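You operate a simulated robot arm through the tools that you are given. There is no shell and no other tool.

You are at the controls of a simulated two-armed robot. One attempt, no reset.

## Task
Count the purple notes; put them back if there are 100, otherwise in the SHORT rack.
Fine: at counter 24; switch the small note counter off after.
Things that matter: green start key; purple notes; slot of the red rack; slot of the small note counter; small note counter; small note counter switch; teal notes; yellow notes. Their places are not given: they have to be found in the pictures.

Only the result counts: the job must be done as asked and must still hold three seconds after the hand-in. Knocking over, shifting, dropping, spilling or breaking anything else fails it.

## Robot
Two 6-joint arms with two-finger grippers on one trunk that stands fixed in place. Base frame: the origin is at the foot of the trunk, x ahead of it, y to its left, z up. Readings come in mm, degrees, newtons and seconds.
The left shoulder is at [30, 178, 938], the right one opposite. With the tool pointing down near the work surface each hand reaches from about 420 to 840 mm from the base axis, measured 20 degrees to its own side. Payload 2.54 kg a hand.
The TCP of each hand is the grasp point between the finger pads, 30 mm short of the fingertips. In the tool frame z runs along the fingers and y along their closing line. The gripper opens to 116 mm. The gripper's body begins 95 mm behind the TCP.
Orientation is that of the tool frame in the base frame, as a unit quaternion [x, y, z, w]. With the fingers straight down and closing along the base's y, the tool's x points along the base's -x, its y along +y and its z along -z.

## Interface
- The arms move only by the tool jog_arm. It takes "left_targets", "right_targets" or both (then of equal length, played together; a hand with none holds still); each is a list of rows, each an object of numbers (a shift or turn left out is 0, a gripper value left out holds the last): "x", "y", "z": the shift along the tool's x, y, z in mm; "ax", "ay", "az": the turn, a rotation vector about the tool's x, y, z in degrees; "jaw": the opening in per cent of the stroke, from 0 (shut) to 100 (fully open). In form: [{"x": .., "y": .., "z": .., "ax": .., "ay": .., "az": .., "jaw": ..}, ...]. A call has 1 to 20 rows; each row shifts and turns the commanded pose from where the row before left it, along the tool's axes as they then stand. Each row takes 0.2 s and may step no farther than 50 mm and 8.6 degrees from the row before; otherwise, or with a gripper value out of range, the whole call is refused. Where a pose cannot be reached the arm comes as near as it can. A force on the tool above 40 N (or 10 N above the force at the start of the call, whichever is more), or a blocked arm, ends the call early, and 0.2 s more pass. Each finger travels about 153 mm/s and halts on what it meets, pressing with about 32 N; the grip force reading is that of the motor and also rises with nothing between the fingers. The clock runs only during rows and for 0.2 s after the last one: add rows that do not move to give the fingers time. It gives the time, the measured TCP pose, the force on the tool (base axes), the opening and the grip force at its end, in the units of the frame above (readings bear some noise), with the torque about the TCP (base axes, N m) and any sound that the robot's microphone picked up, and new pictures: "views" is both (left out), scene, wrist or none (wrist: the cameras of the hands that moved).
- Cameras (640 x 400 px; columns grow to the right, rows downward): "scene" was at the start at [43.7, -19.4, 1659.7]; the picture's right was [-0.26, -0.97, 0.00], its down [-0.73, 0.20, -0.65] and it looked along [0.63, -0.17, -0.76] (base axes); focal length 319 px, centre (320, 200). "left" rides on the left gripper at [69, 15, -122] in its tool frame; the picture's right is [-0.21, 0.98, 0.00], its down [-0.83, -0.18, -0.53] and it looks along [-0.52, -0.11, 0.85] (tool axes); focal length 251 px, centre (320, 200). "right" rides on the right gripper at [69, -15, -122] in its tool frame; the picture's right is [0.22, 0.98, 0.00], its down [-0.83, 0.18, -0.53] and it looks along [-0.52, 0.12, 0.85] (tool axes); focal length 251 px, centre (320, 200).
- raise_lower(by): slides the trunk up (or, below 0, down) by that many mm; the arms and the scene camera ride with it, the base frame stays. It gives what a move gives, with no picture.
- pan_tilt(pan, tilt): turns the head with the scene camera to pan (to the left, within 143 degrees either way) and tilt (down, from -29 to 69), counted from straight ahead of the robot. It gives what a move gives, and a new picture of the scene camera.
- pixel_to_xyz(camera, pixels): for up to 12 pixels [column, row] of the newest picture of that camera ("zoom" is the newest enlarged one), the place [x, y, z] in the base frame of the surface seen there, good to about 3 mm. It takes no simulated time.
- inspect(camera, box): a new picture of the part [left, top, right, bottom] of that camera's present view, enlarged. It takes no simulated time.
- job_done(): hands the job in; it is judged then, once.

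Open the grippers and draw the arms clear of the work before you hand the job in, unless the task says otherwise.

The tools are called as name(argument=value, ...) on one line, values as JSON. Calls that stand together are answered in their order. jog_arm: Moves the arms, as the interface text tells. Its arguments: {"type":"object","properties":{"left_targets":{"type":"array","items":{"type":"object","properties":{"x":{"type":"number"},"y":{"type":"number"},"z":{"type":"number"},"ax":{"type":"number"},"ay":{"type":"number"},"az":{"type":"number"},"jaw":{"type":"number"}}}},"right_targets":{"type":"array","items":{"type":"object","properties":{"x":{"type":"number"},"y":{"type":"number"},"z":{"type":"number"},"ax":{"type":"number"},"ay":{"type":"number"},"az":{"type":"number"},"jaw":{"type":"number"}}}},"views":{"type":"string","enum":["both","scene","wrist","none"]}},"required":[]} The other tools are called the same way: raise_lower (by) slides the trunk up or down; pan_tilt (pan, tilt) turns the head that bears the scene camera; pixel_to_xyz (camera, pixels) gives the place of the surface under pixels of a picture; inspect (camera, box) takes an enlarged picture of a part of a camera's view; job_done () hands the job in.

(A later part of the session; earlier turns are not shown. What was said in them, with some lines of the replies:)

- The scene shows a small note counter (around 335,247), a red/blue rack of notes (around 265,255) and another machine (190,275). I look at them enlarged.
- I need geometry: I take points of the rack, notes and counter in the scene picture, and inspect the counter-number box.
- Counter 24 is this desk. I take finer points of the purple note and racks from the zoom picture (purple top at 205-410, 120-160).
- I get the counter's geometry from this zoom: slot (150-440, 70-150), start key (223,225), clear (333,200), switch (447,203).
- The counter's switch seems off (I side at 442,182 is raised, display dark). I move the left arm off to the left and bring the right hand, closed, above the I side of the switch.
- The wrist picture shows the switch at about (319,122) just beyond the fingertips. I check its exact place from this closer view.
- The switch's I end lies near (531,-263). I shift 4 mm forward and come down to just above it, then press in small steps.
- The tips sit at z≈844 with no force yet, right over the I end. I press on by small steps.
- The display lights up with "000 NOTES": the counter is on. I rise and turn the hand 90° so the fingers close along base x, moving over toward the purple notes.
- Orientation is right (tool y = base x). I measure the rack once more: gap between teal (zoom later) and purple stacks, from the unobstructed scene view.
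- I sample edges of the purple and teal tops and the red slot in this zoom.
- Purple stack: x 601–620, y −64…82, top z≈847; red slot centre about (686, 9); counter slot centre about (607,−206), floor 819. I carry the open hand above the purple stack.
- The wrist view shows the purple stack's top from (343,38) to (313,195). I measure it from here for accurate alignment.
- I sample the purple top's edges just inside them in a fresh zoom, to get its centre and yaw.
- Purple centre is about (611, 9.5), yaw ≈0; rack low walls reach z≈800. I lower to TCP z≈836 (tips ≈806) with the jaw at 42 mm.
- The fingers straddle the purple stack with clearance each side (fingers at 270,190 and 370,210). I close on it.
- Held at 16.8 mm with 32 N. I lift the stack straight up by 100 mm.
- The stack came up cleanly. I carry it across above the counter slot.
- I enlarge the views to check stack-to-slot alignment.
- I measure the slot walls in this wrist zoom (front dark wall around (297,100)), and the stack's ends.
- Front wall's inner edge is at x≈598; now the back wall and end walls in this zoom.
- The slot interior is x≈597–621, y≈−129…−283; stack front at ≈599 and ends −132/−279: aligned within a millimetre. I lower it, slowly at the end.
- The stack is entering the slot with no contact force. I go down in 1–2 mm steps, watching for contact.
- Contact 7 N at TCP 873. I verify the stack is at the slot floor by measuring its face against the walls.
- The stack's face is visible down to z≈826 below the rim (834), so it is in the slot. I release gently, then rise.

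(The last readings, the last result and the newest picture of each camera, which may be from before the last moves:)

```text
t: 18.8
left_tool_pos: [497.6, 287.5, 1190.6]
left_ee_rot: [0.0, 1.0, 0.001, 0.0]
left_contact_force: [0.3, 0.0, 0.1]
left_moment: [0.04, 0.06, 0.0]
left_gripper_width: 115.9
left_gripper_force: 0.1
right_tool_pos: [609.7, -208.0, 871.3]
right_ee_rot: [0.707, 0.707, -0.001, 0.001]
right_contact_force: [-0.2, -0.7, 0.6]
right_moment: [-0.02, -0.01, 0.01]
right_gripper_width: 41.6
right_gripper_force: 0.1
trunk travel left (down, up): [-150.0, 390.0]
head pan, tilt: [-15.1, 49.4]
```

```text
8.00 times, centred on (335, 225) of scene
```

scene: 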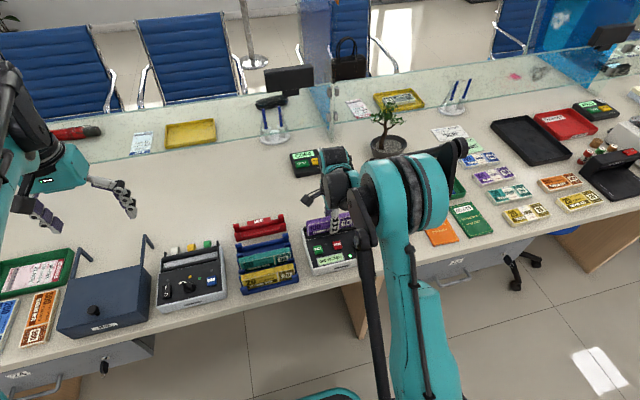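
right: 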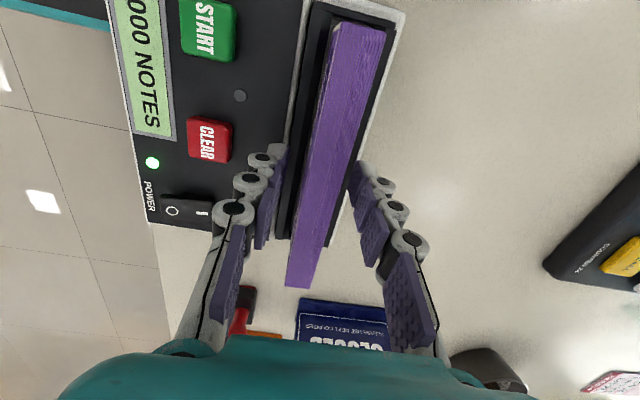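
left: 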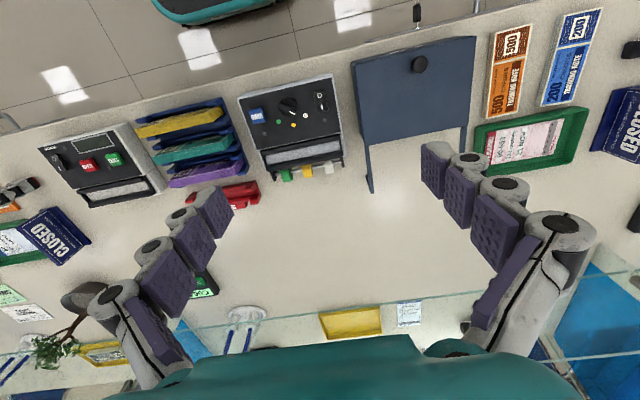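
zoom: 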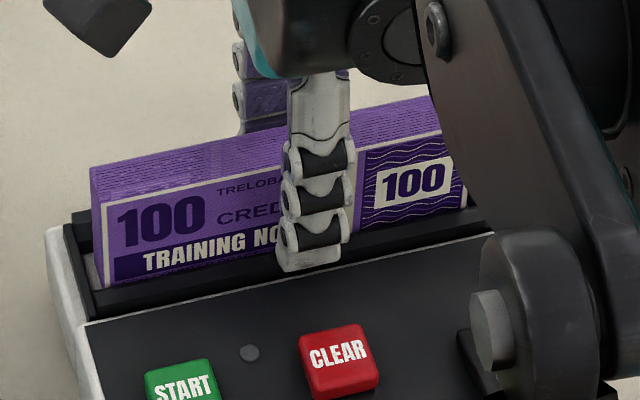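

The stack stands free in the slot. I rise clear, close the fingers and move above the START key at about (532,−146).

jog_arm(right_targets=[{"z": -25}, {"z": -30}, {"z": -30}, {"y": -26, "x": 20, "jaw": 0}, {"y": -26, "x": 20}, {"y": -25, "x": 22}, {"z": 0}], views="both")

inspect(camera="scene", box=[295, 200, 375, 280])

```text
t: 20.4
left_tool_pos: [497.6, 286.3, 1191.1]
left_ee_rot: [0.0, 1.0, 0.0, -0.001]
left_contact_force: [-0.2, -0.6, 0.0]
left_moment: [0.01, 0.02, 0.02]
left_gripper_width: 115.8
left_gripper_force: 0.1
right_tool_pos: [531.5, -145.7, 957.8]
right_ee_rot: [0.707, 0.707, 0.0, 0.0]
right_contact_force: [-0.3, -0.1, -0.7]
right_moment: [0.03, 0.02, -0.02]
right_gripper_width: 0.2
right_gripper_force: 28.6
trunk travel left (down, up): [-150.0, 390.0]
head pan, tilt: [-15.1, 49.4]
```

scene: 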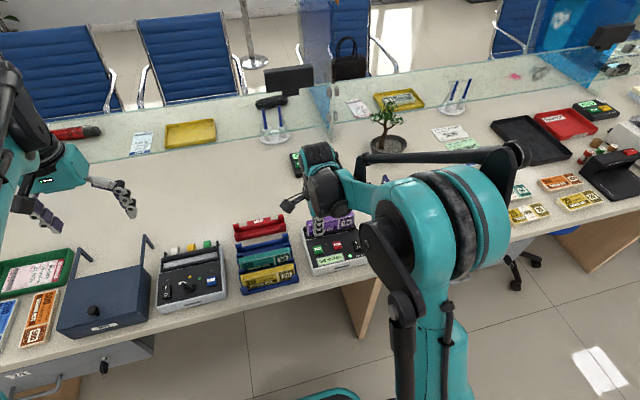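
right: 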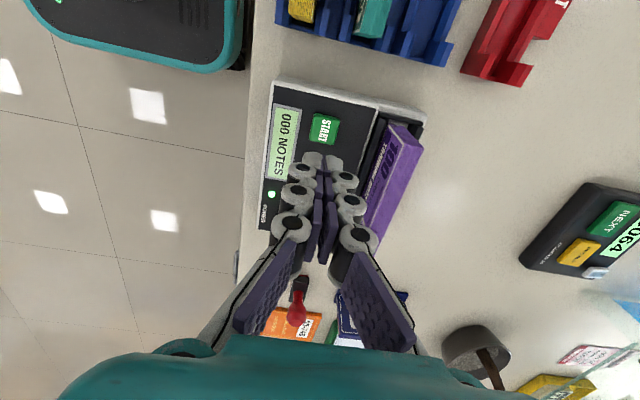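

```text
5.00 times, centred on (335, 240) of scene
```

zoom: 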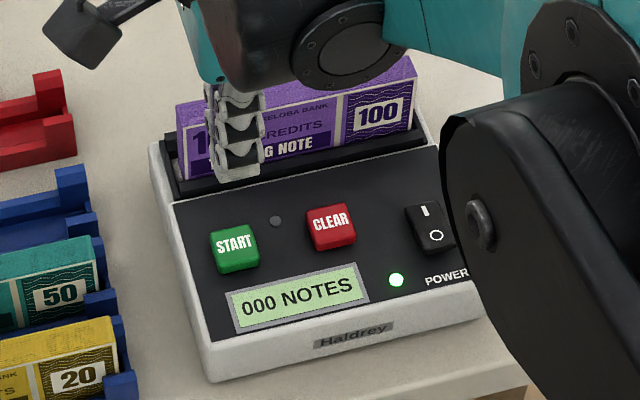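

I confirm the START key's position from both views before pressing.

pixel_to_xyz(camera="right", pixels=[[324, 118], [324, 129], [325, 138], [315, 128], [334, 131]])

pixel_to_xyz(camera="zoom", pixels=[[233, 235], [233, 248], [215, 245], [252, 238], [330, 218]])

```text
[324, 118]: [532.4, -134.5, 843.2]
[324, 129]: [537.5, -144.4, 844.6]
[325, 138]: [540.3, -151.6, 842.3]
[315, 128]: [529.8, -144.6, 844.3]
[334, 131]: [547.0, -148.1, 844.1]
```

```text
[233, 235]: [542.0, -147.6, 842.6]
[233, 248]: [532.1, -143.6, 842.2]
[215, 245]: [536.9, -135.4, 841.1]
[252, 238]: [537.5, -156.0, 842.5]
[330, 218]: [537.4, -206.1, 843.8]
```

Key centre is about (537,−145.5, 843). I shift 5 mm in x and press down to contact and a little beyond.

jog_arm(right_targets=[{"y": 5, "z": 25}, {"z": 25}, {"z": 20}, {"z": 10}, {"z": 4}, {"z": 2}, {"z": 2}, {"z": 0}], views="wrist")

inspect(camera="scene", box=[295, 200, 375, 280])

```text
t: 22.2
left_tool_pos: [499.0, 288.3, 1189.9]
left_ee_rot: [-0.001, 1.0, 0.001, -0.001]
left_contact_force: [0.0, 0.0, 0.4]
left_moment: [-0.03, -0.03, -0.03]
left_gripper_width: 115.9
left_gripper_force: 0.0
right_tool_pos: [537.1, -146.5, 869.1]
right_ee_rot: [0.707, 0.707, 0.0, 0.001]
right_contact_force: [0.2, -0.2, 1.2]
right_moment: [0.02, -0.02, 0.01]
right_gripper_width: 6.0
right_gripper_force: 28.5
trunk travel left (down, up): [-150.0, 390.0]
head pan, tilt: [-15.1, 49.4]
```

right: 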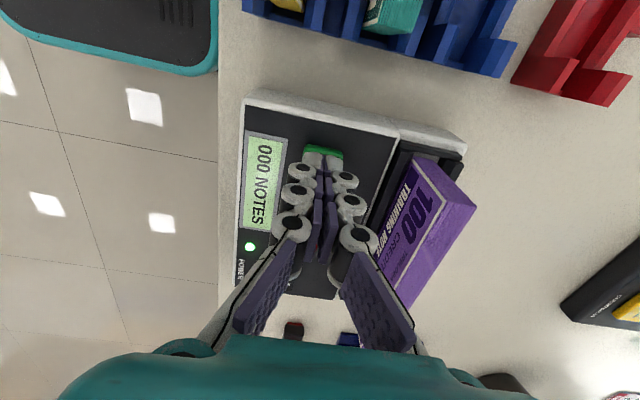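

```text
5.00 times, centred on (335, 240) of scene
```

zoom: 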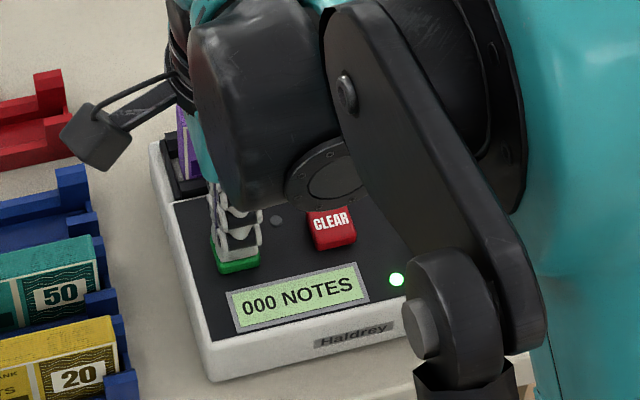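

Light contact (1.2 N), display still "000". I press a few millimetres more.

jog_arm(right_targets=[{"z": 1.5}, {"z": 1.5}, {"z": 1}, {"z": 0}], views="wrist")

inspect(camera="scene", box=[295, 200, 375, 280])

```text
t: 23.2
left_tool_pos: [498.2, 288.2, 1190.4]
left_ee_rot: [-0.001, 1.0, 0.0, 0.0]
left_contact_force: [-0.3, 0.0, -0.5]
left_moment: [0.0, -0.01, 0.02]
left_gripper_width: 116.0
left_gripper_force: 0.0
right_tool_pos: [536.3, -146.5, 865.0]
right_ee_rot: [0.707, 0.707, 0.0, 0.0]
right_contact_force: [-1.3, 0.9, 1.7]
right_moment: [-0.02, 0.05, 0.04]
right_gripper_width: 6.2
right_gripper_force: 28.4
trunk travel left (down, up): [-150.0, 390.0]
head pan, tilt: [-15.1, 49.4]
heard: click
```

right: 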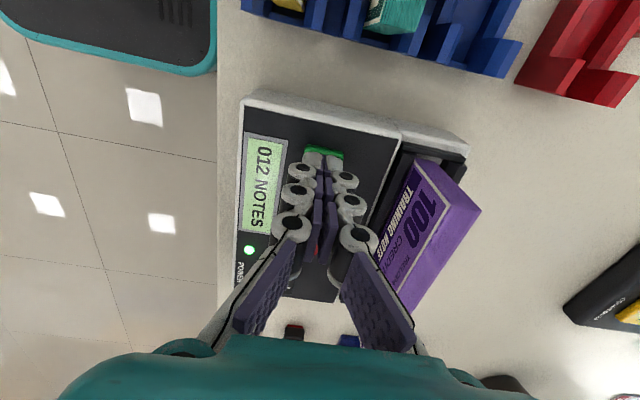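

```text
5.00 times, centred on (335, 240) of scene
```

zoom: 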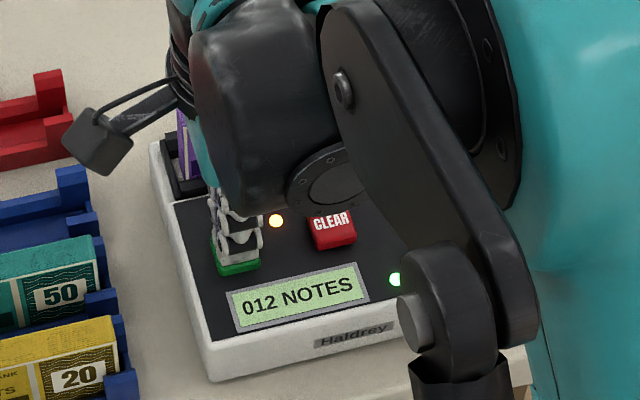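

A click; the count is running (012, orange lamp). I release the key, rise and wait.

jog_arm(right_targets=[{"z": -5}, {"z": -20}, {"z": -30}, {"z": -30}, {"z": 0}, {"z": 0}, {"z": 0}, {"z": 0}, {"z": 0}, {"z": 0}, {"z": 0}, {"z": 0}, {"z": 0}, {"z": 0}, {"z": 0}, {"z": 0}], views="wrist")

inspect(camera="scene", box=[295, 200, 375, 280])

```text
t: 26.6
left_tool_pos: [497.2, 288.6, 1190.3]
left_ee_rot: [0.0, 1.0, 0.0, -0.001]
left_contact_force: [0.2, 0.8, -0.1]
left_moment: [0.0, 0.02, 0.0]
left_gripper_width: 116.1
left_gripper_force: 0.1
right_tool_pos: [538.0, -145.3, 950.3]
right_ee_rot: [0.707, 0.707, 0.0, 0.001]
right_contact_force: [0.0, 0.1, 0.9]
right_moment: [0.03, 0.04, 0.02]
right_gripper_width: 0.0
right_gripper_force: 28.8
trunk travel left (down, up): [-150.0, 390.0]
head pan, tilt: [-15.1, 49.4]
```

right: 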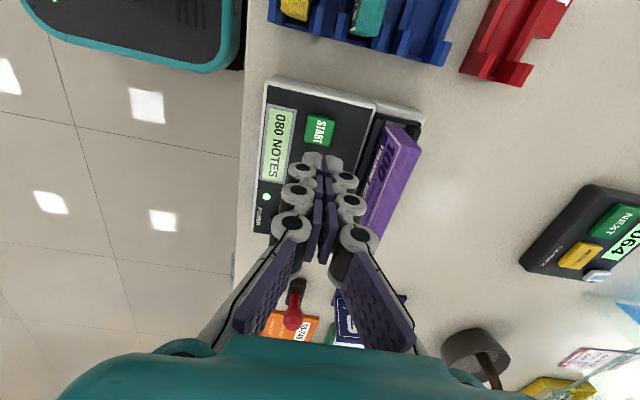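

```text
5.00 times, centred on (335, 240) of scene
```

zoom: 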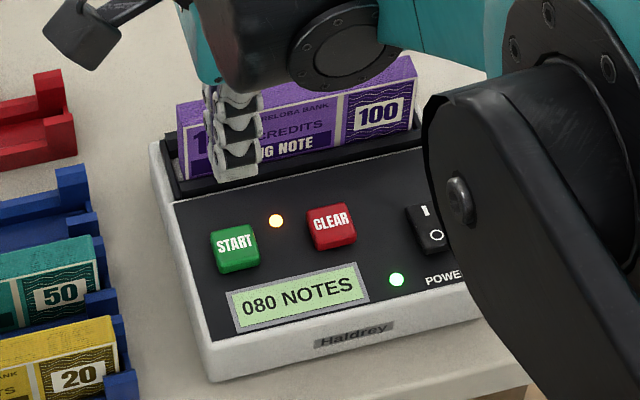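

The display reads 080 with the orange lamp still lit, so it is still counting. I wait two seconds more.

jog_arm(right_targets=[{"z": 0}, {"z": 0}, {"z": 0}, {"z": 0}, {"z": 0}, {"z": 0}, {"z": 0}, {"z": 0}, {"z": 0}, {"z": 0}], views="none")

inspect(camera="scene", box=[295, 200, 375, 280])

```text
t: 28.8
left_tool_pos: [497.7, 288.3, 1191.4]
left_ee_rot: [-0.001, 1.0, -0.001, -0.001]
left_contact_force: [-0.4, 0.6, 0.2]
left_moment: [0.01, -0.01, 0.0]
left_gripper_width: 116.0
left_gripper_force: 0.0
right_tool_pos: [536.7, -146.0, 951.0]
right_ee_rot: [0.707, 0.707, 0.0, 0.001]
right_contact_force: [0.1, 0.1, 0.1]
right_moment: [0.02, 0.04, 0.0]
right_gripper_width: 0.2
right_gripper_force: 29.1
trunk travel left (down, up): [-150.0, 390.0]
head pan, tilt: [-15.1, 49.4]
```

```text
5.00 times, centred on (335, 240) of scene
```

zoom: 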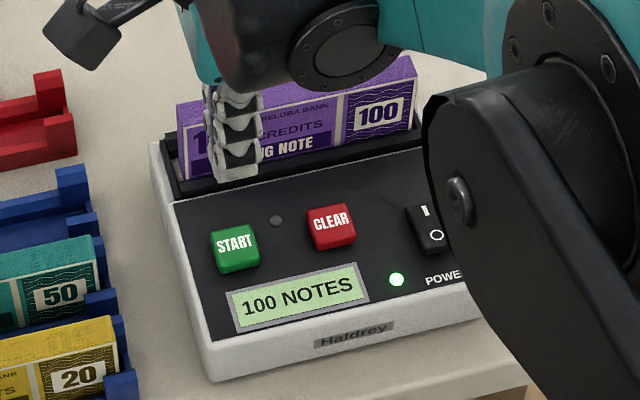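

The lamp is out and the display reads "100 NOTES": complete, so the notes go back to their place. I return above the stack with the jaw opened.

jog_arm(right_targets=[{"z": -10, "jaw": 36}, {"y": 24, "x": -21}, {"y": 24, "x": -21}, {"y": 24.5, "x": -20}, {"z": 0}])

inspect(camera="scene", box=[295, 195, 375, 275])

```text
t: 30.0
left_tool_pos: [497.1, 288.5, 1191.5]
left_ee_rot: [0.0, 1.0, 0.0, 0.001]
left_contact_force: [-1.0, 0.1, 0.3]
left_moment: [0.01, -0.03, -0.01]
left_gripper_width: 116.1
left_gripper_force: 0.1
right_tool_pos: [609.9, -207.6, 960.4]
right_ee_rot: [0.707, 0.707, 0.0, 0.002]
right_contact_force: [-0.2, 0.7, -0.6]
right_moment: [-0.01, -0.01, -0.03]
right_gripper_width: 41.7
right_gripper_force: 0.1
trunk travel left (down, up): [-150.0, 390.0]
head pan, tilt: [-15.1, 49.4]
```

scene: 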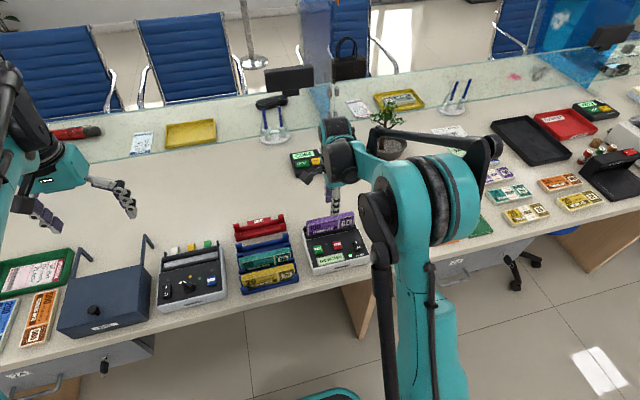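
right: 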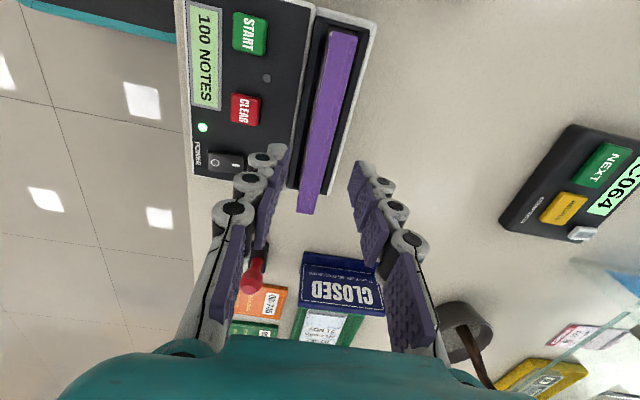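

```text
5.00 times, centred on (335, 235) of scene
```

zoom: 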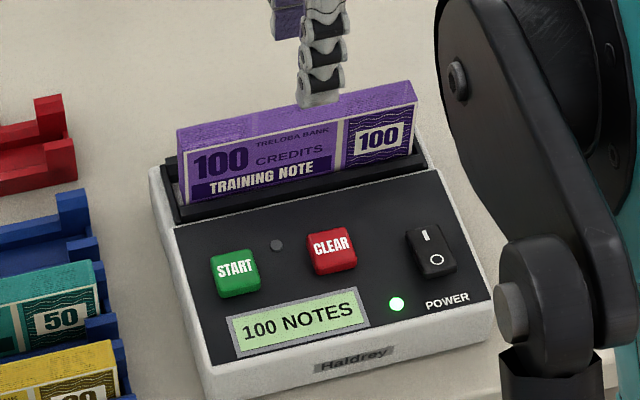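

Hand is aligned above the stack. I descend to TCP z≈872 and grip it.

jog_arm(right_targets=[{"z": 30}, {"z": 30}, {"z": 18}, {"z": 10}, {"z": 0}, {"jaw": 25}, {"jaw": 18}, {"jaw": 5}, {"z": 0}, {"z": 0}])

inspect(camera="scene", box=[295, 195, 375, 275])

```text
t: 32.2
left_tool_pos: [498.1, 286.6, 1189.5]
left_ee_rot: [0.0, 1.0, 0.0, 0.0]
left_contact_force: [-0.1, 0.0, 0.1]
left_moment: [0.04, -0.01, -0.03]
left_gripper_width: 115.9
left_gripper_force: 0.0
right_tool_pos: [609.2, -208.0, 872.1]
right_ee_rot: [0.707, 0.707, -0.001, 0.0]
right_contact_force: [-0.1, 0.7, 0.6]
right_moment: [0.0, -0.03, 0.03]
right_gripper_width: 17.1
right_gripper_force: 31.9
trunk travel left (down, up): [-150.0, 390.0]
head pan, tilt: [-15.1, 49.4]
```

scene: 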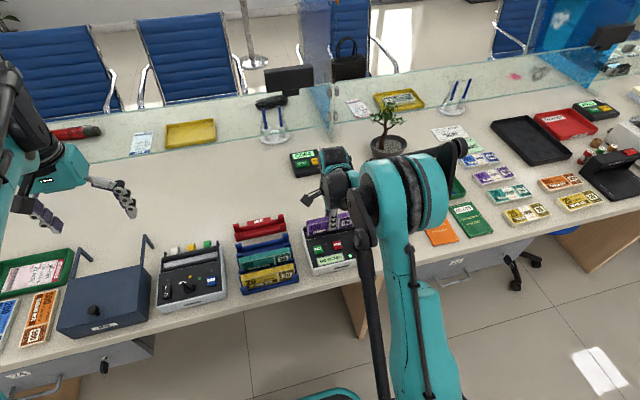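
right: 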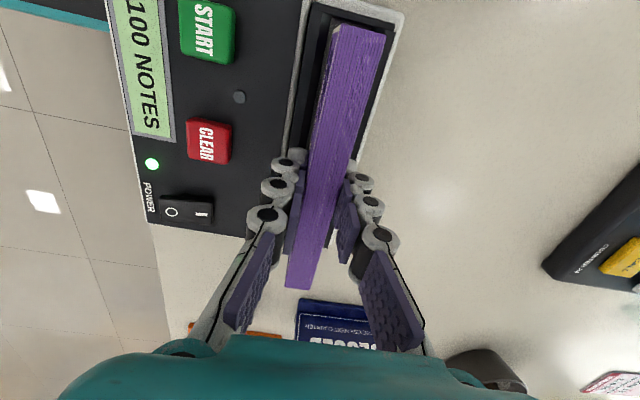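

```text
5.00 times, centred on (335, 235) of scene
```

zoom: 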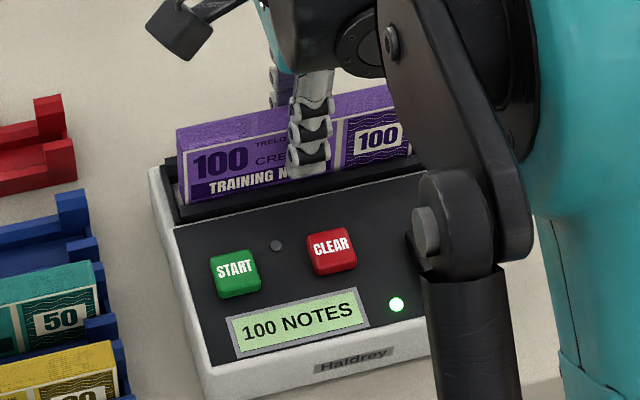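

Gripped (17.1 mm, 32 N). I lift it out and carry it back above the empty blue slot.

jog_arm(right_targets=[{"z": -8}, {"z": -15}, {"z": -20}, {"z": -25}, {"x": 36}, {"x": 36}, {"x": 36, "y": 0.5}, {"x": 36, "y": 0.5}, {"x": 36, "y": 0.5}, {"x": 36, "y": 0.5}, {"z": 0}])

inspect(camera="right", box=[200, 0, 440, 150])

inspect(camera="scene", box=[225, 205, 305, 255])

```text
t: 34.6
left_tool_pos: [498.5, 287.5, 1191.9]
left_ee_rot: [0.0, 1.0, -0.001, 0.0]
left_contact_force: [-0.1, 0.6, 0.0]
left_moment: [0.03, 0.0, 0.01]
left_gripper_width: 116.1
left_gripper_force: 0.0
right_tool_pos: [612.3, 7.1, 940.2]
right_ee_rot: [0.707, 0.707, -0.001, 0.0]
right_contact_force: [0.4, -0.1, -0.5]
right_moment: [0.02, 0.03, -0.03]
right_gripper_width: 17.3
right_gripper_force: 31.8
trunk travel left (down, up): [-150.0, 390.0]
head pan, tilt: [-15.1, 49.4]
```

scene: 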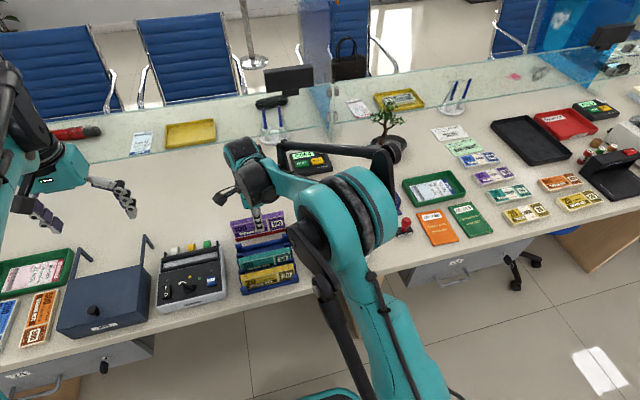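
right: 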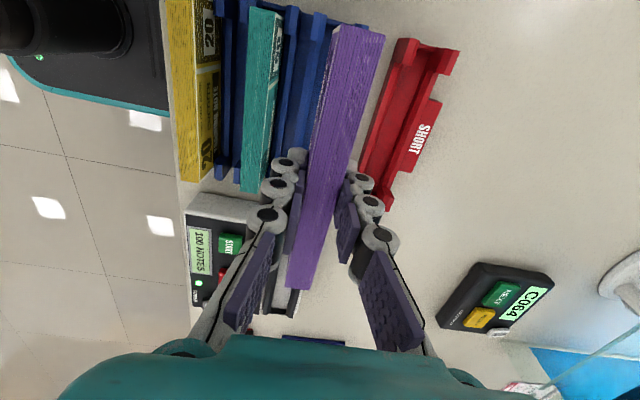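

```text
2.67 times, centred on (320, 75) of right
```

zoom: 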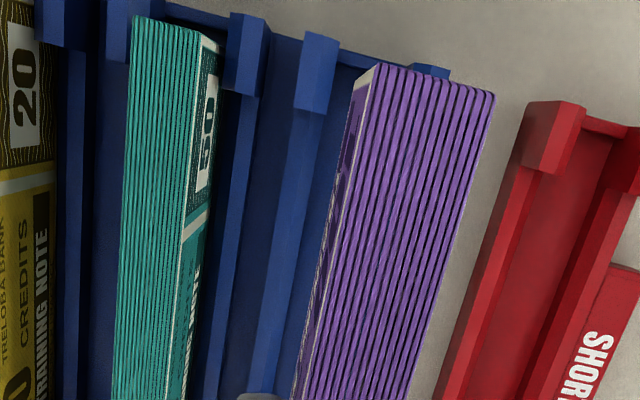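

```text
8.00 times, centred on (265, 230) of scene
```

zoom: 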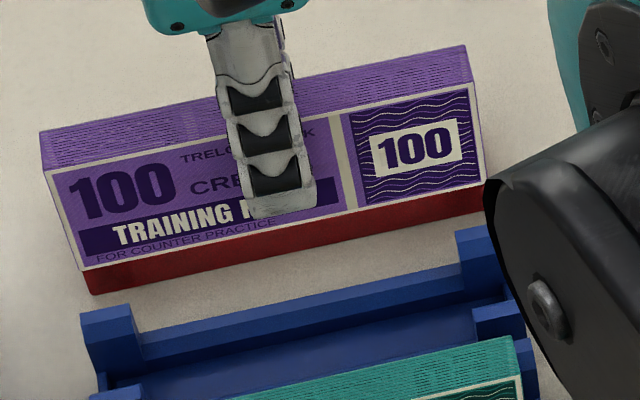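

I measure the empty slot walls and the held stack's face in this zoom.

pixel_to_xyz(camera="zoom", pixels=[[100, 315], [125, 310], [470, 240], [490, 235], [300, 280], [300, 290], [300, 300], [300, 315], [300, 330], [160, 390], [485, 325], [505, 315]])

pixel_to_xyz(camera="zoom", pixels=[[60, 180], [80, 255], [480, 170], [470, 110], [50, 150], [465, 60], [250, 110], [180, 240], [330, 340], [220, 335], [220, 350], [130, 340]])

```text
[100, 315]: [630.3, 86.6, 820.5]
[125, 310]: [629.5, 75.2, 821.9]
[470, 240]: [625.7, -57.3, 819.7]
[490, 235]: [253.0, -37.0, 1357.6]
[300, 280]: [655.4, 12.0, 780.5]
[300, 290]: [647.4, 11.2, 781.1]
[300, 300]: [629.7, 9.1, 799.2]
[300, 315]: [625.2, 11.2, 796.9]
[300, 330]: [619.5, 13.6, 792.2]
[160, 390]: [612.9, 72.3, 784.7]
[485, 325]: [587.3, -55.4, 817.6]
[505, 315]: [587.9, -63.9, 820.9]
```

```text
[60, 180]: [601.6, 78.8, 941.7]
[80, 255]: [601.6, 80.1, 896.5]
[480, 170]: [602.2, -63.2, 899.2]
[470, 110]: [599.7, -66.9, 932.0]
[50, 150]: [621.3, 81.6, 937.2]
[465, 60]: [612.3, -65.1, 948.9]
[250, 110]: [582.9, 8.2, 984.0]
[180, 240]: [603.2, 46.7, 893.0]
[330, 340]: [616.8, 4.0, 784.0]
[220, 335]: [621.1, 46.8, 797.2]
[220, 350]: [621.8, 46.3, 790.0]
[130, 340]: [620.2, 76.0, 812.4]
```

Slot spans x≈597–621; held stack front 601.5, ends 80/−66. I nudge −1 mm in x, +1.5 mm in y and lower, slowing near the floor (TCP ≈838).

jog_arm(right_targets=[{"x": 1.5, "y": -1, "z": 20}, {"z": 20}, {"z": 16}, {"z": 8}, {"z": 8}, {"z": 8}, {"z": 8}, {"z": 4}, {"z": 0}])

inspect(camera="scene", box=[225, 205, 305, 255])

```text
t: 36.6
left_tool_pos: [497.9, 287.6, 1189.8]
left_ee_rot: [0.0, 1.0, 0.0, 0.0]
left_contact_force: [-1.3, 0.0, 0.9]
left_moment: [0.01, 0.01, 0.0]
left_gripper_width: 115.9
left_gripper_force: 0.0
right_tool_pos: [610.8, 8.9, 847.4]
right_ee_rot: [0.707, 0.707, -0.001, 0.001]
right_contact_force: [0.0, -0.2, -0.7]
right_moment: [0.05, 0.01, -0.02]
right_gripper_width: 17.3
right_gripper_force: 31.8
trunk travel left (down, up): [-150.0, 390.0]
head pan, tilt: [-15.1, 49.4]
```

scene: 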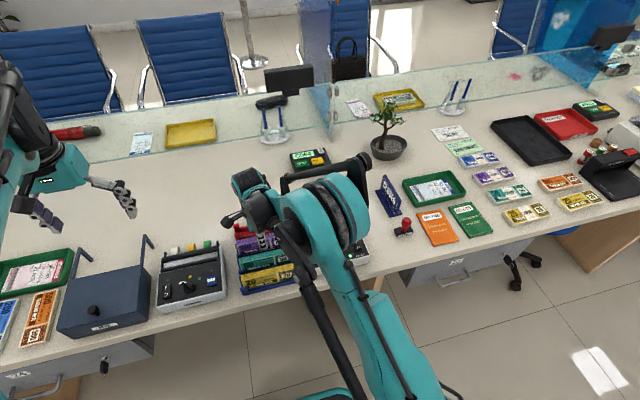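
right: 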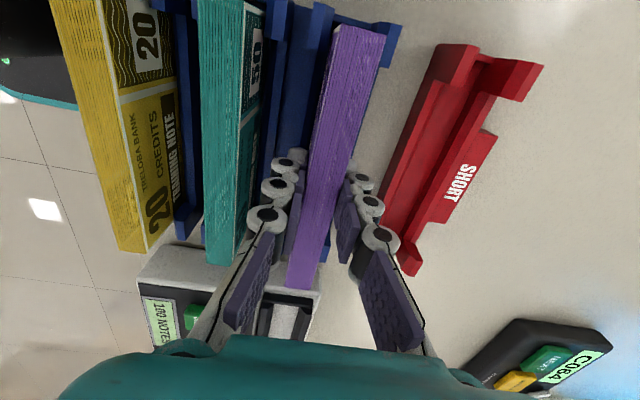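

```text
8.00 times, centred on (265, 230) of scene
```

zoom: 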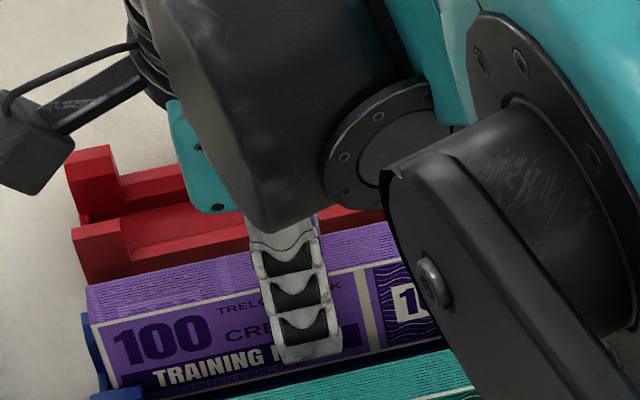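

The stack is inside the slot, no contact force. I lower the last ~9 mm in small steps to feel the floor.

jog_arm(right_targets=[{"z": 4}, {"z": 2}, {"z": 1.5}, {"z": 1}, {"z": 0}], views="wrist")

```text
t: 37.8
left_tool_pos: [498.7, 287.3, 1190.2]
left_ee_rot: [-0.001, 1.0, 0.0, 0.0]
left_contact_force: [0.1, -1.0, -0.3]
left_moment: [0.01, 0.0, 0.0]
left_gripper_width: 116.0
left_gripper_force: 0.1
right_tool_pos: [610.9, 8.7, 838.3]
right_ee_rot: [0.707, 0.707, 0.0, 0.001]
right_contact_force: [0.8, -0.8, -1.2]
right_moment: [-0.02, 0.01, -0.01]
right_gripper_width: 17.2
right_gripper_force: 31.7
trunk travel left (down, up): [-150.0, 390.0]
head pan, tilt: [-15.1, 49.4]
```

right: 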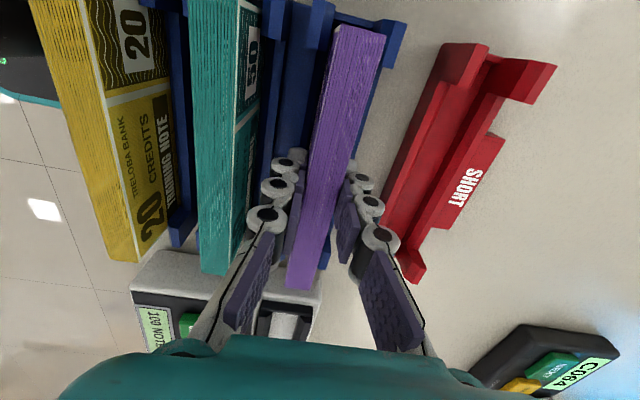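

Still no floor contact at 838; I go on in 1 mm steps.

jog_arm(right_targets=[{"z": 1}, {"z": 1}, {"z": 0}], views="none")

```text
t: 38.6
left_tool_pos: [497.8, 287.3, 1190.7]
left_ee_rot: [0.0, 1.0, -0.001, 0.0]
left_contact_force: [0.6, 0.1, -0.1]
left_moment: [0.02, -0.01, 0.0]
left_gripper_width: 116.0
left_gripper_force: 0.0
right_tool_pos: [610.0, 8.9, 838.3]
right_ee_rot: [0.707, 0.707, 0.0, 0.0]
right_contact_force: [0.2, -0.3, -1.4]
right_moment: [-0.03, -0.02, -0.01]
right_gripper_width: 17.0
right_gripper_force: 32.3
trunk travel left (down, up): [-150.0, 390.0]
head pan, tilt: [-15.1, 49.4]
```

The force z (−1.4 N) is only the notes' weight; I continue down 2 mm.

jog_arm(right_targets=[{"z": 1}, {"z": 1}, {"z": 0}], views="none")

```text
t: 39.4
left_tool_pos: [496.0, 287.5, 1191.7]
left_ee_rot: [0.0, 1.0, 0.0, 0.001]
left_contact_force: [0.2, -0.5, 0.0]
left_moment: [-0.02, 0.0, -0.01]
left_gripper_width: 116.1
left_gripper_force: 0.0
right_tool_pos: [611.1, 9.1, 836.4]
right_ee_rot: [0.707, 0.707, 0.0, 0.001]
right_contact_force: [5.7, 0.0, 16.2]
right_moment: [0.04, -0.25, -0.03]
right_gripper_width: 17.2
right_gripper_force: 32.1
trunk travel left (down, up): [-150.0, 390.0]
head pan, tilt: [-15.1, 49.4]
```

Floor contact (16 N). I ease up 0.7 mm and release with the jaw to 42 mm.

jog_arm(right_targets=[{"z": -0.7}, {"z": 0}, {"jaw": 18}, {"jaw": 24}, {"jaw": 35}, {"z": 0}])

```text
t: 40.8
left_tool_pos: [497.2, 288.4, 1190.4]
left_ee_rot: [0.001, 1.0, 0.0, 0.001]
left_contact_force: [0.4, 1.3, 0.1]
left_moment: [-0.02, -0.02, 0.01]
left_gripper_width: 116.0
left_gripper_force: 0.0
right_tool_pos: [611.5, 9.6, 836.8]
right_ee_rot: [0.707, 0.707, -0.001, 0.001]
right_contact_force: [0.1, 0.0, 0.1]
right_moment: [0.02, 0.0, -0.04]
right_gripper_width: 40.6
right_gripper_force: 0.1
trunk travel left (down, up): [-150.0, 390.0]
head pan, tilt: [-15.1, 49.4]
```

scene: 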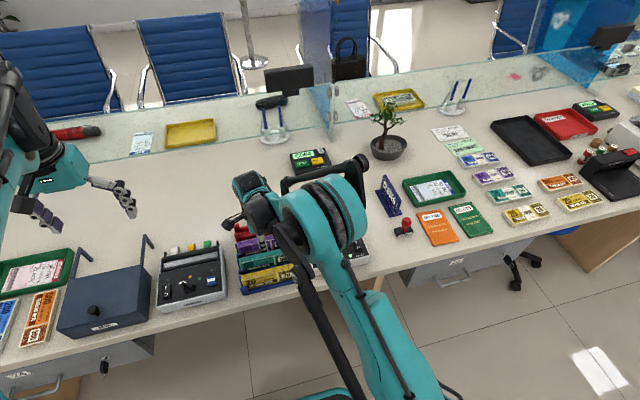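
right: 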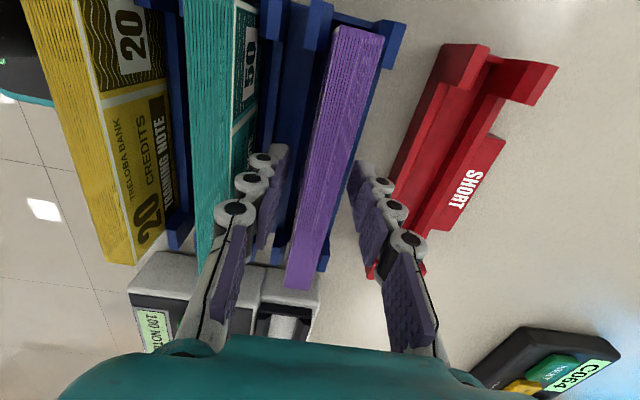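

The stack stands in its blue slot and the fingers are free. I rise clear and move back toward the counter's switch.

jog_arm(right_targets=[{"z": -20}, {"z": -30}, {"z": -40}, {"z": -40}, {"x": -45, "y": -15}, {"x": -45, "y": -15}, {"x": -45, "y": -15}, {"x": -45, "y": -15}, {"x": -45, "y": -15}, {"x": -47, "y": -25, "jaw": 0}, {"z": 0}])

inspect(camera="scene", box=[225, 205, 305, 295])

inspect(camera="right", box=[220, 60, 420, 185])

```text
refused: row 10 steps farther than a row can; nothing moved
```

```text
4.44 times, centred on (265, 250) of scene
```

zoom: 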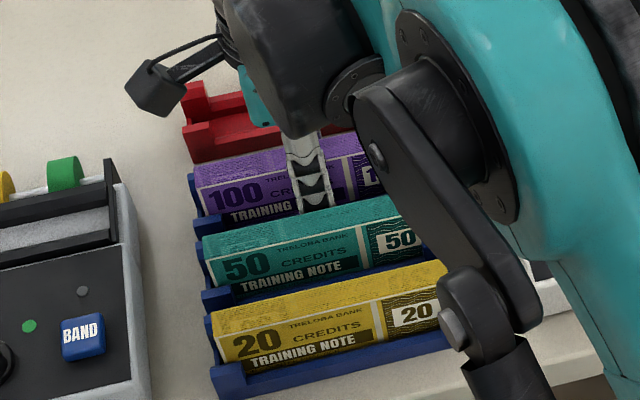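

```text
3.20 times, centred on (320, 122) of right
```

zoom: 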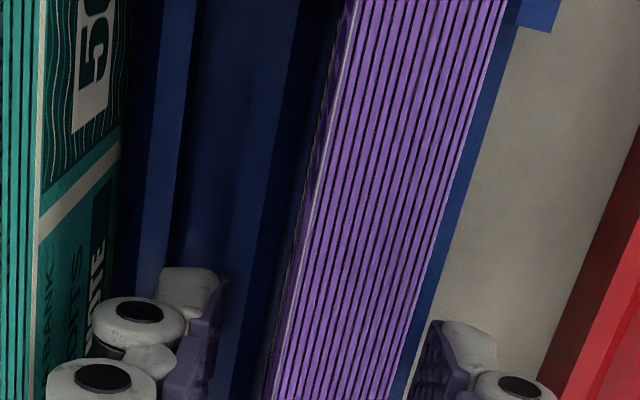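

One row was too long; I redo the move with shorter steps.

jog_arm(right_targets=[{"z": -20}, {"z": -30}, {"z": -40}, {"z": -40}, {"x": -39, "y": -15}, {"x": -39, "y": -15}, {"x": -39, "y": -15}, {"x": -39, "y": -15}, {"x": -39, "y": -15}, {"x": -39, "y": -15, "jaw": 0}, {"x": -39, "y": -15}, {"z": 0}])

inspect(camera="scene", box=[225, 205, 305, 295])

inspect(camera="scene", box=[295, 200, 375, 280])

```text
t: 43.4
left_tool_pos: [497.4, 286.6, 1191.5]
left_ee_rot: [0.0, 1.0, 0.0, 0.0]
left_contact_force: [-0.3, -0.3, -0.6]
left_moment: [-0.02, -0.03, -0.01]
left_gripper_width: 116.3
left_gripper_force: 0.0
right_tool_pos: [506.5, -262.5, 967.6]
right_ee_rot: [0.707, 0.707, -0.001, 0.0]
right_contact_force: [-0.1, 0.6, 0.5]
right_moment: [-0.02, -0.02, 0.02]
right_gripper_width: 0.0
right_gripper_force: 28.2
trunk travel left (down, up): [-150.0, 390.0]
head pan, tilt: [-15.1, 49.4]
```

scene: 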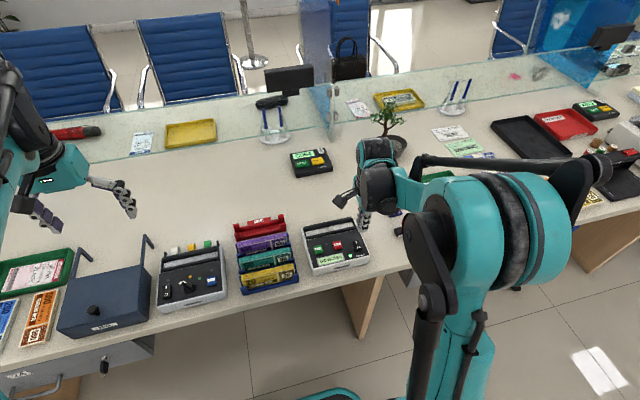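
right: 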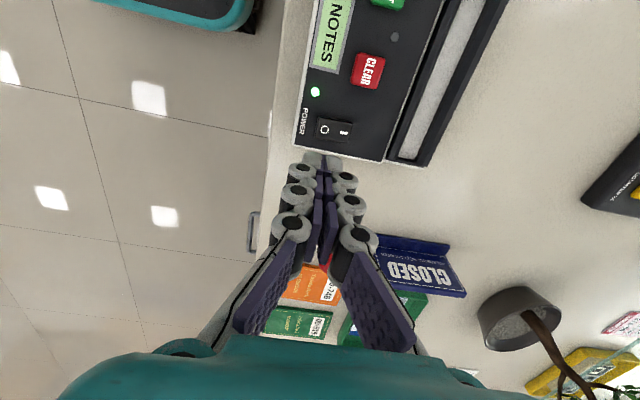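

```text
4.44 times, centred on (265, 250) of scene
```

zoom: 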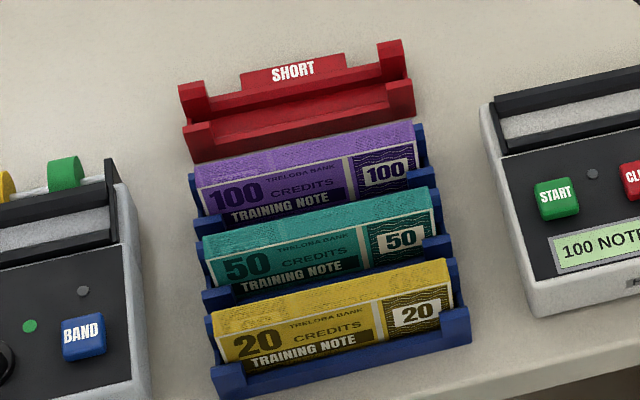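

```text
5.00 times, centred on (335, 240) of scene
```

zoom: 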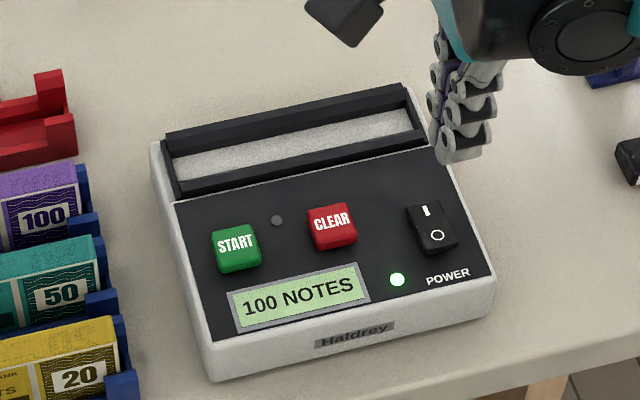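

Purple is back in its slot as before. I locate the switch's O end in the current views.

pixel_to_xyz(camera="zoom", pixels=[[425, 212], [436, 233], [440, 250], [422, 205], [420, 240], [455, 235]])

pixel_to_xyz(camera="right", pixels=[[324, 129], [344, 132], [317, 128], [352, 133], [334, 130]])

```text
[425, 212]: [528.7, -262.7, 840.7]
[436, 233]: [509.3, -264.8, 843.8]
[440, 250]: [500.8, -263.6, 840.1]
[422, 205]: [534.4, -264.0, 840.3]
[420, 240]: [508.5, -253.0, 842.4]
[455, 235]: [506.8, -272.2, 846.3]
```

```text
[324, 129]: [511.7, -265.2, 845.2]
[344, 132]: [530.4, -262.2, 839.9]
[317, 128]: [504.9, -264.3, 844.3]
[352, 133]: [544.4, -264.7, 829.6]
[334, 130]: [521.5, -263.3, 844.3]
```

The O end (now raised, z≈845) is at about (506,−264). I shift 2 mm back and press down.

jog_arm(right_targets=[{"y": -2, "x": -1, "z": 30}, {"z": 30}, {"z": 25}, {"z": 8}, {"z": 3}, {"z": 2}, {"z": 0}], views="wrist")

inspect(camera="scene", box=[295, 200, 375, 280])

```text
t: 45.0
left_tool_pos: [497.7, 287.5, 1190.5]
left_ee_rot: [0.0, 1.0, 0.0, 0.0]
left_contact_force: [-0.3, -1.0, -0.6]
left_moment: [0.01, -0.01, -0.02]
left_gripper_width: 115.9
left_gripper_force: 0.2
right_tool_pos: [503.6, -264.8, 869.5]
right_ee_rot: [0.707, 0.707, -0.001, 0.0]
right_contact_force: [-5.5, -0.4, 2.8]
right_moment: [0.0, 0.08, 0.0]
right_gripper_width: 6.1
right_gripper_force: 28.1
trunk travel left (down, up): [-150.0, 390.0]
head pan, tilt: [-15.1, 49.4]
```

right: 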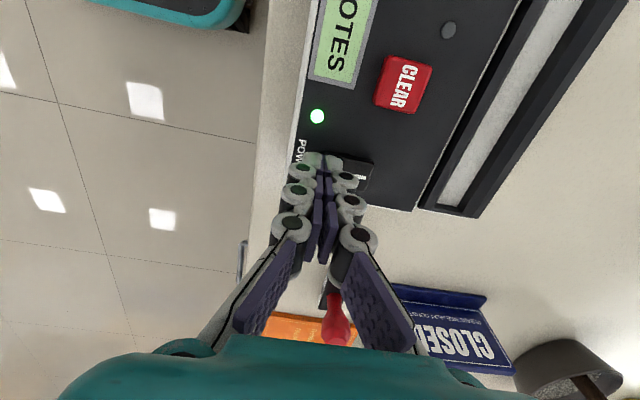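

```text
5.00 times, centred on (335, 240) of scene
```

zoom: 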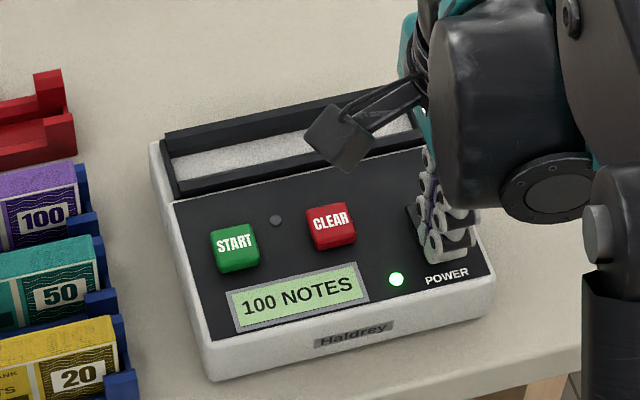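

In light contact, the display is still on. I press 3–4 mm further.

jog_arm(right_targets=[{"z": 1.5}, {"z": 1.5}, {"z": 1}, {"z": 0}], views="wrist")

inspect(camera="scene", box=[295, 200, 375, 280])

```text
t: 45.8
left_tool_pos: [497.0, 288.7, 1191.4]
left_ee_rot: [-0.001, 1.0, 0.0, 0.0]
left_contact_force: [0.0, -0.3, 0.2]
left_moment: [0.01, -0.03, -0.02]
left_gripper_width: 115.9
left_gripper_force: 0.0
right_tool_pos: [504.2, -264.3, 867.3]
right_ee_rot: [0.707, 0.707, 0.001, 0.003]
right_contact_force: [-0.5, -0.1, 27.1]
right_moment: [0.01, -0.19, 0.02]
right_gripper_width: 0.0
right_gripper_force: 29.1
trunk travel left (down, up): [-150.0, 390.0]
head pan, tilt: [-15.1, 49.4]
stopped in row 3 (right hand): the force on the tool passed its limit at 44 N (the readings are from after the stop); the commanded pose is now the measured one
```

right: 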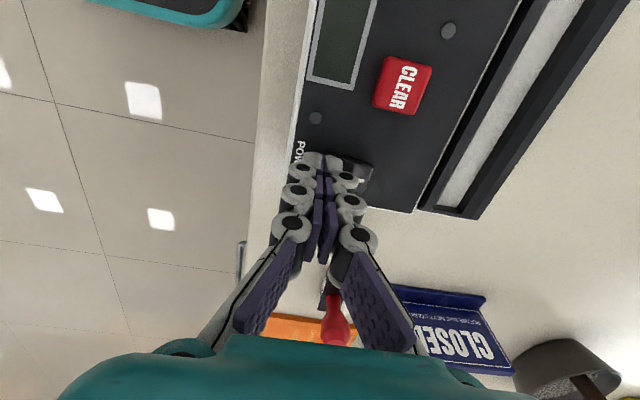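

```text
5.00 times, centred on (335, 240) of scene
```

zoom: 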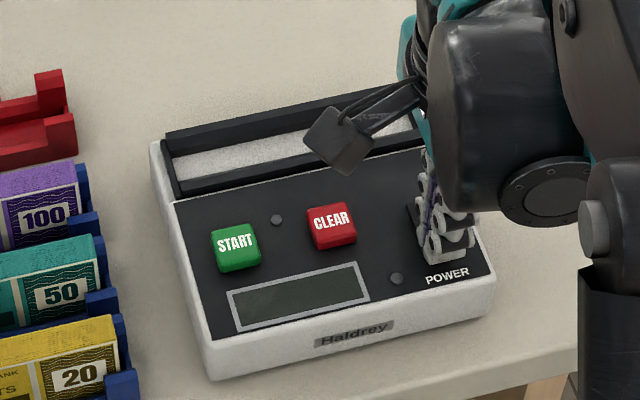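

The display and lamp are dark: it is switched off. I rise, draw the hand up and open the gripper away from the work.

jog_arm(right_targets=[{"z": -5}, {"z": -25}, {"z": -40}, {"z": -40}, {"z": -45, "y": -10}, {"z": -45, "y": -20, "x": -15}, {"z": -40, "y": -20, "x": -15, "jaw": 80}, {"z": 0}, {"z": 0}])

inspect(camera="scene", box=[225, 190, 385, 300])

```text
refused: row 6 steps farther than a row can; nothing moved
```

```text
3.64 times, centred on (305, 245) of scene
```

zoom: 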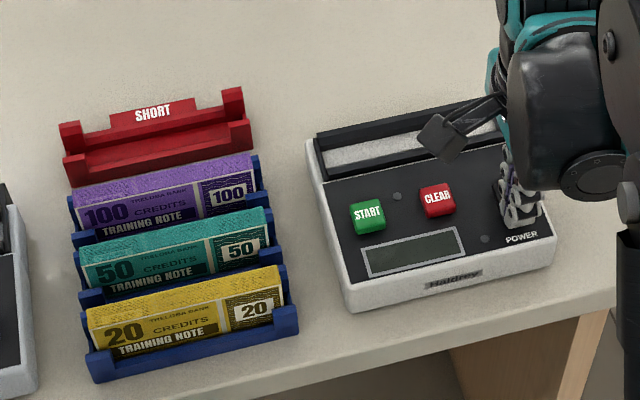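

A row was slightly too long; I repeat with smaller steps.

jog_arm(right_targets=[{"z": -5}, {"z": -25}, {"z": -40}, {"z": -40}, {"z": -40, "y": -10}, {"z": -40, "y": -15, "x": -10}, {"z": -35, "y": -15, "x": -10, "jaw": 80}, {"z": 0}, {"z": 0}])

inspect(camera="scene", box=[225, 190, 385, 300])

```text
t: 47.8
left_tool_pos: [497.2, 287.8, 1191.6]
left_ee_rot: [0.0, 1.0, 0.0, 0.001]
left_contact_force: [0.9, 0.9, 0.6]
left_moment: [0.05, -0.02, 0.02]
left_gripper_width: 115.9
left_gripper_force: 0.1
right_tool_pos: [463.1, -281.6, 1089.3]
right_ee_rot: [0.707, 0.707, 0.001, 0.002]
right_contact_force: [0.3, 0.6, 0.7]
right_moment: [0.01, 0.0, -0.01]
right_gripper_width: 92.6
right_gripper_force: 0.0
trunk travel left (down, up): [-150.0, 390.0]
head pan, tilt: [-15.1, 49.4]
```

scene: 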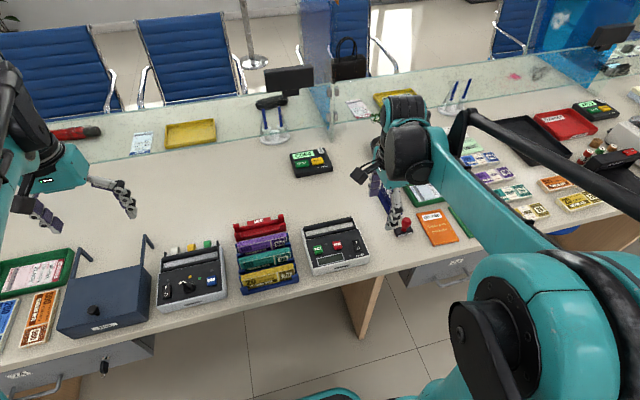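
right: 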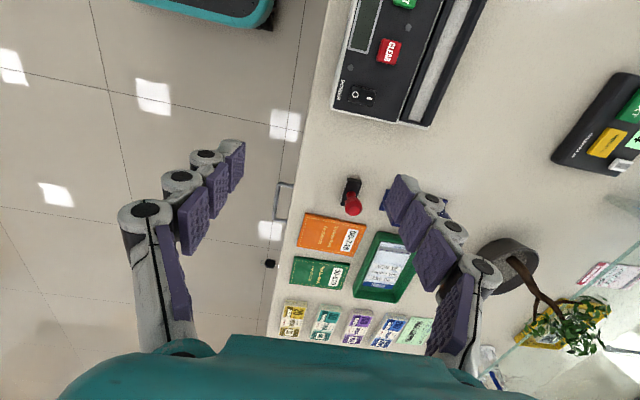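

```text
3.64 times, centred on (305, 245) of scene
```

zoom: 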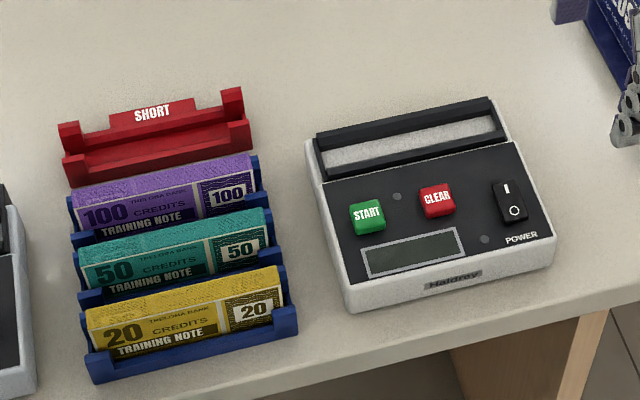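

The purple notes are back in their slot (zoom 165,195), the counter is off with an empty slot, nothing else has moved, and both hands are open and clear. I hand in.

job_done()

```text
The job is handed in.
```

I counted the purple notes at counter 24: the display read "100 NOTES", so I put them back in their own slot in the blue rack. The SHORT rack stayed empty.

I switched the small note counter off afterwards. Its display and lamp are dark, and its slot is empty.

Nothing else looked moved or knocked over in the last pictures. Both grippers are open and clear of the work. The job is handed in, but I have not seen the verdict.
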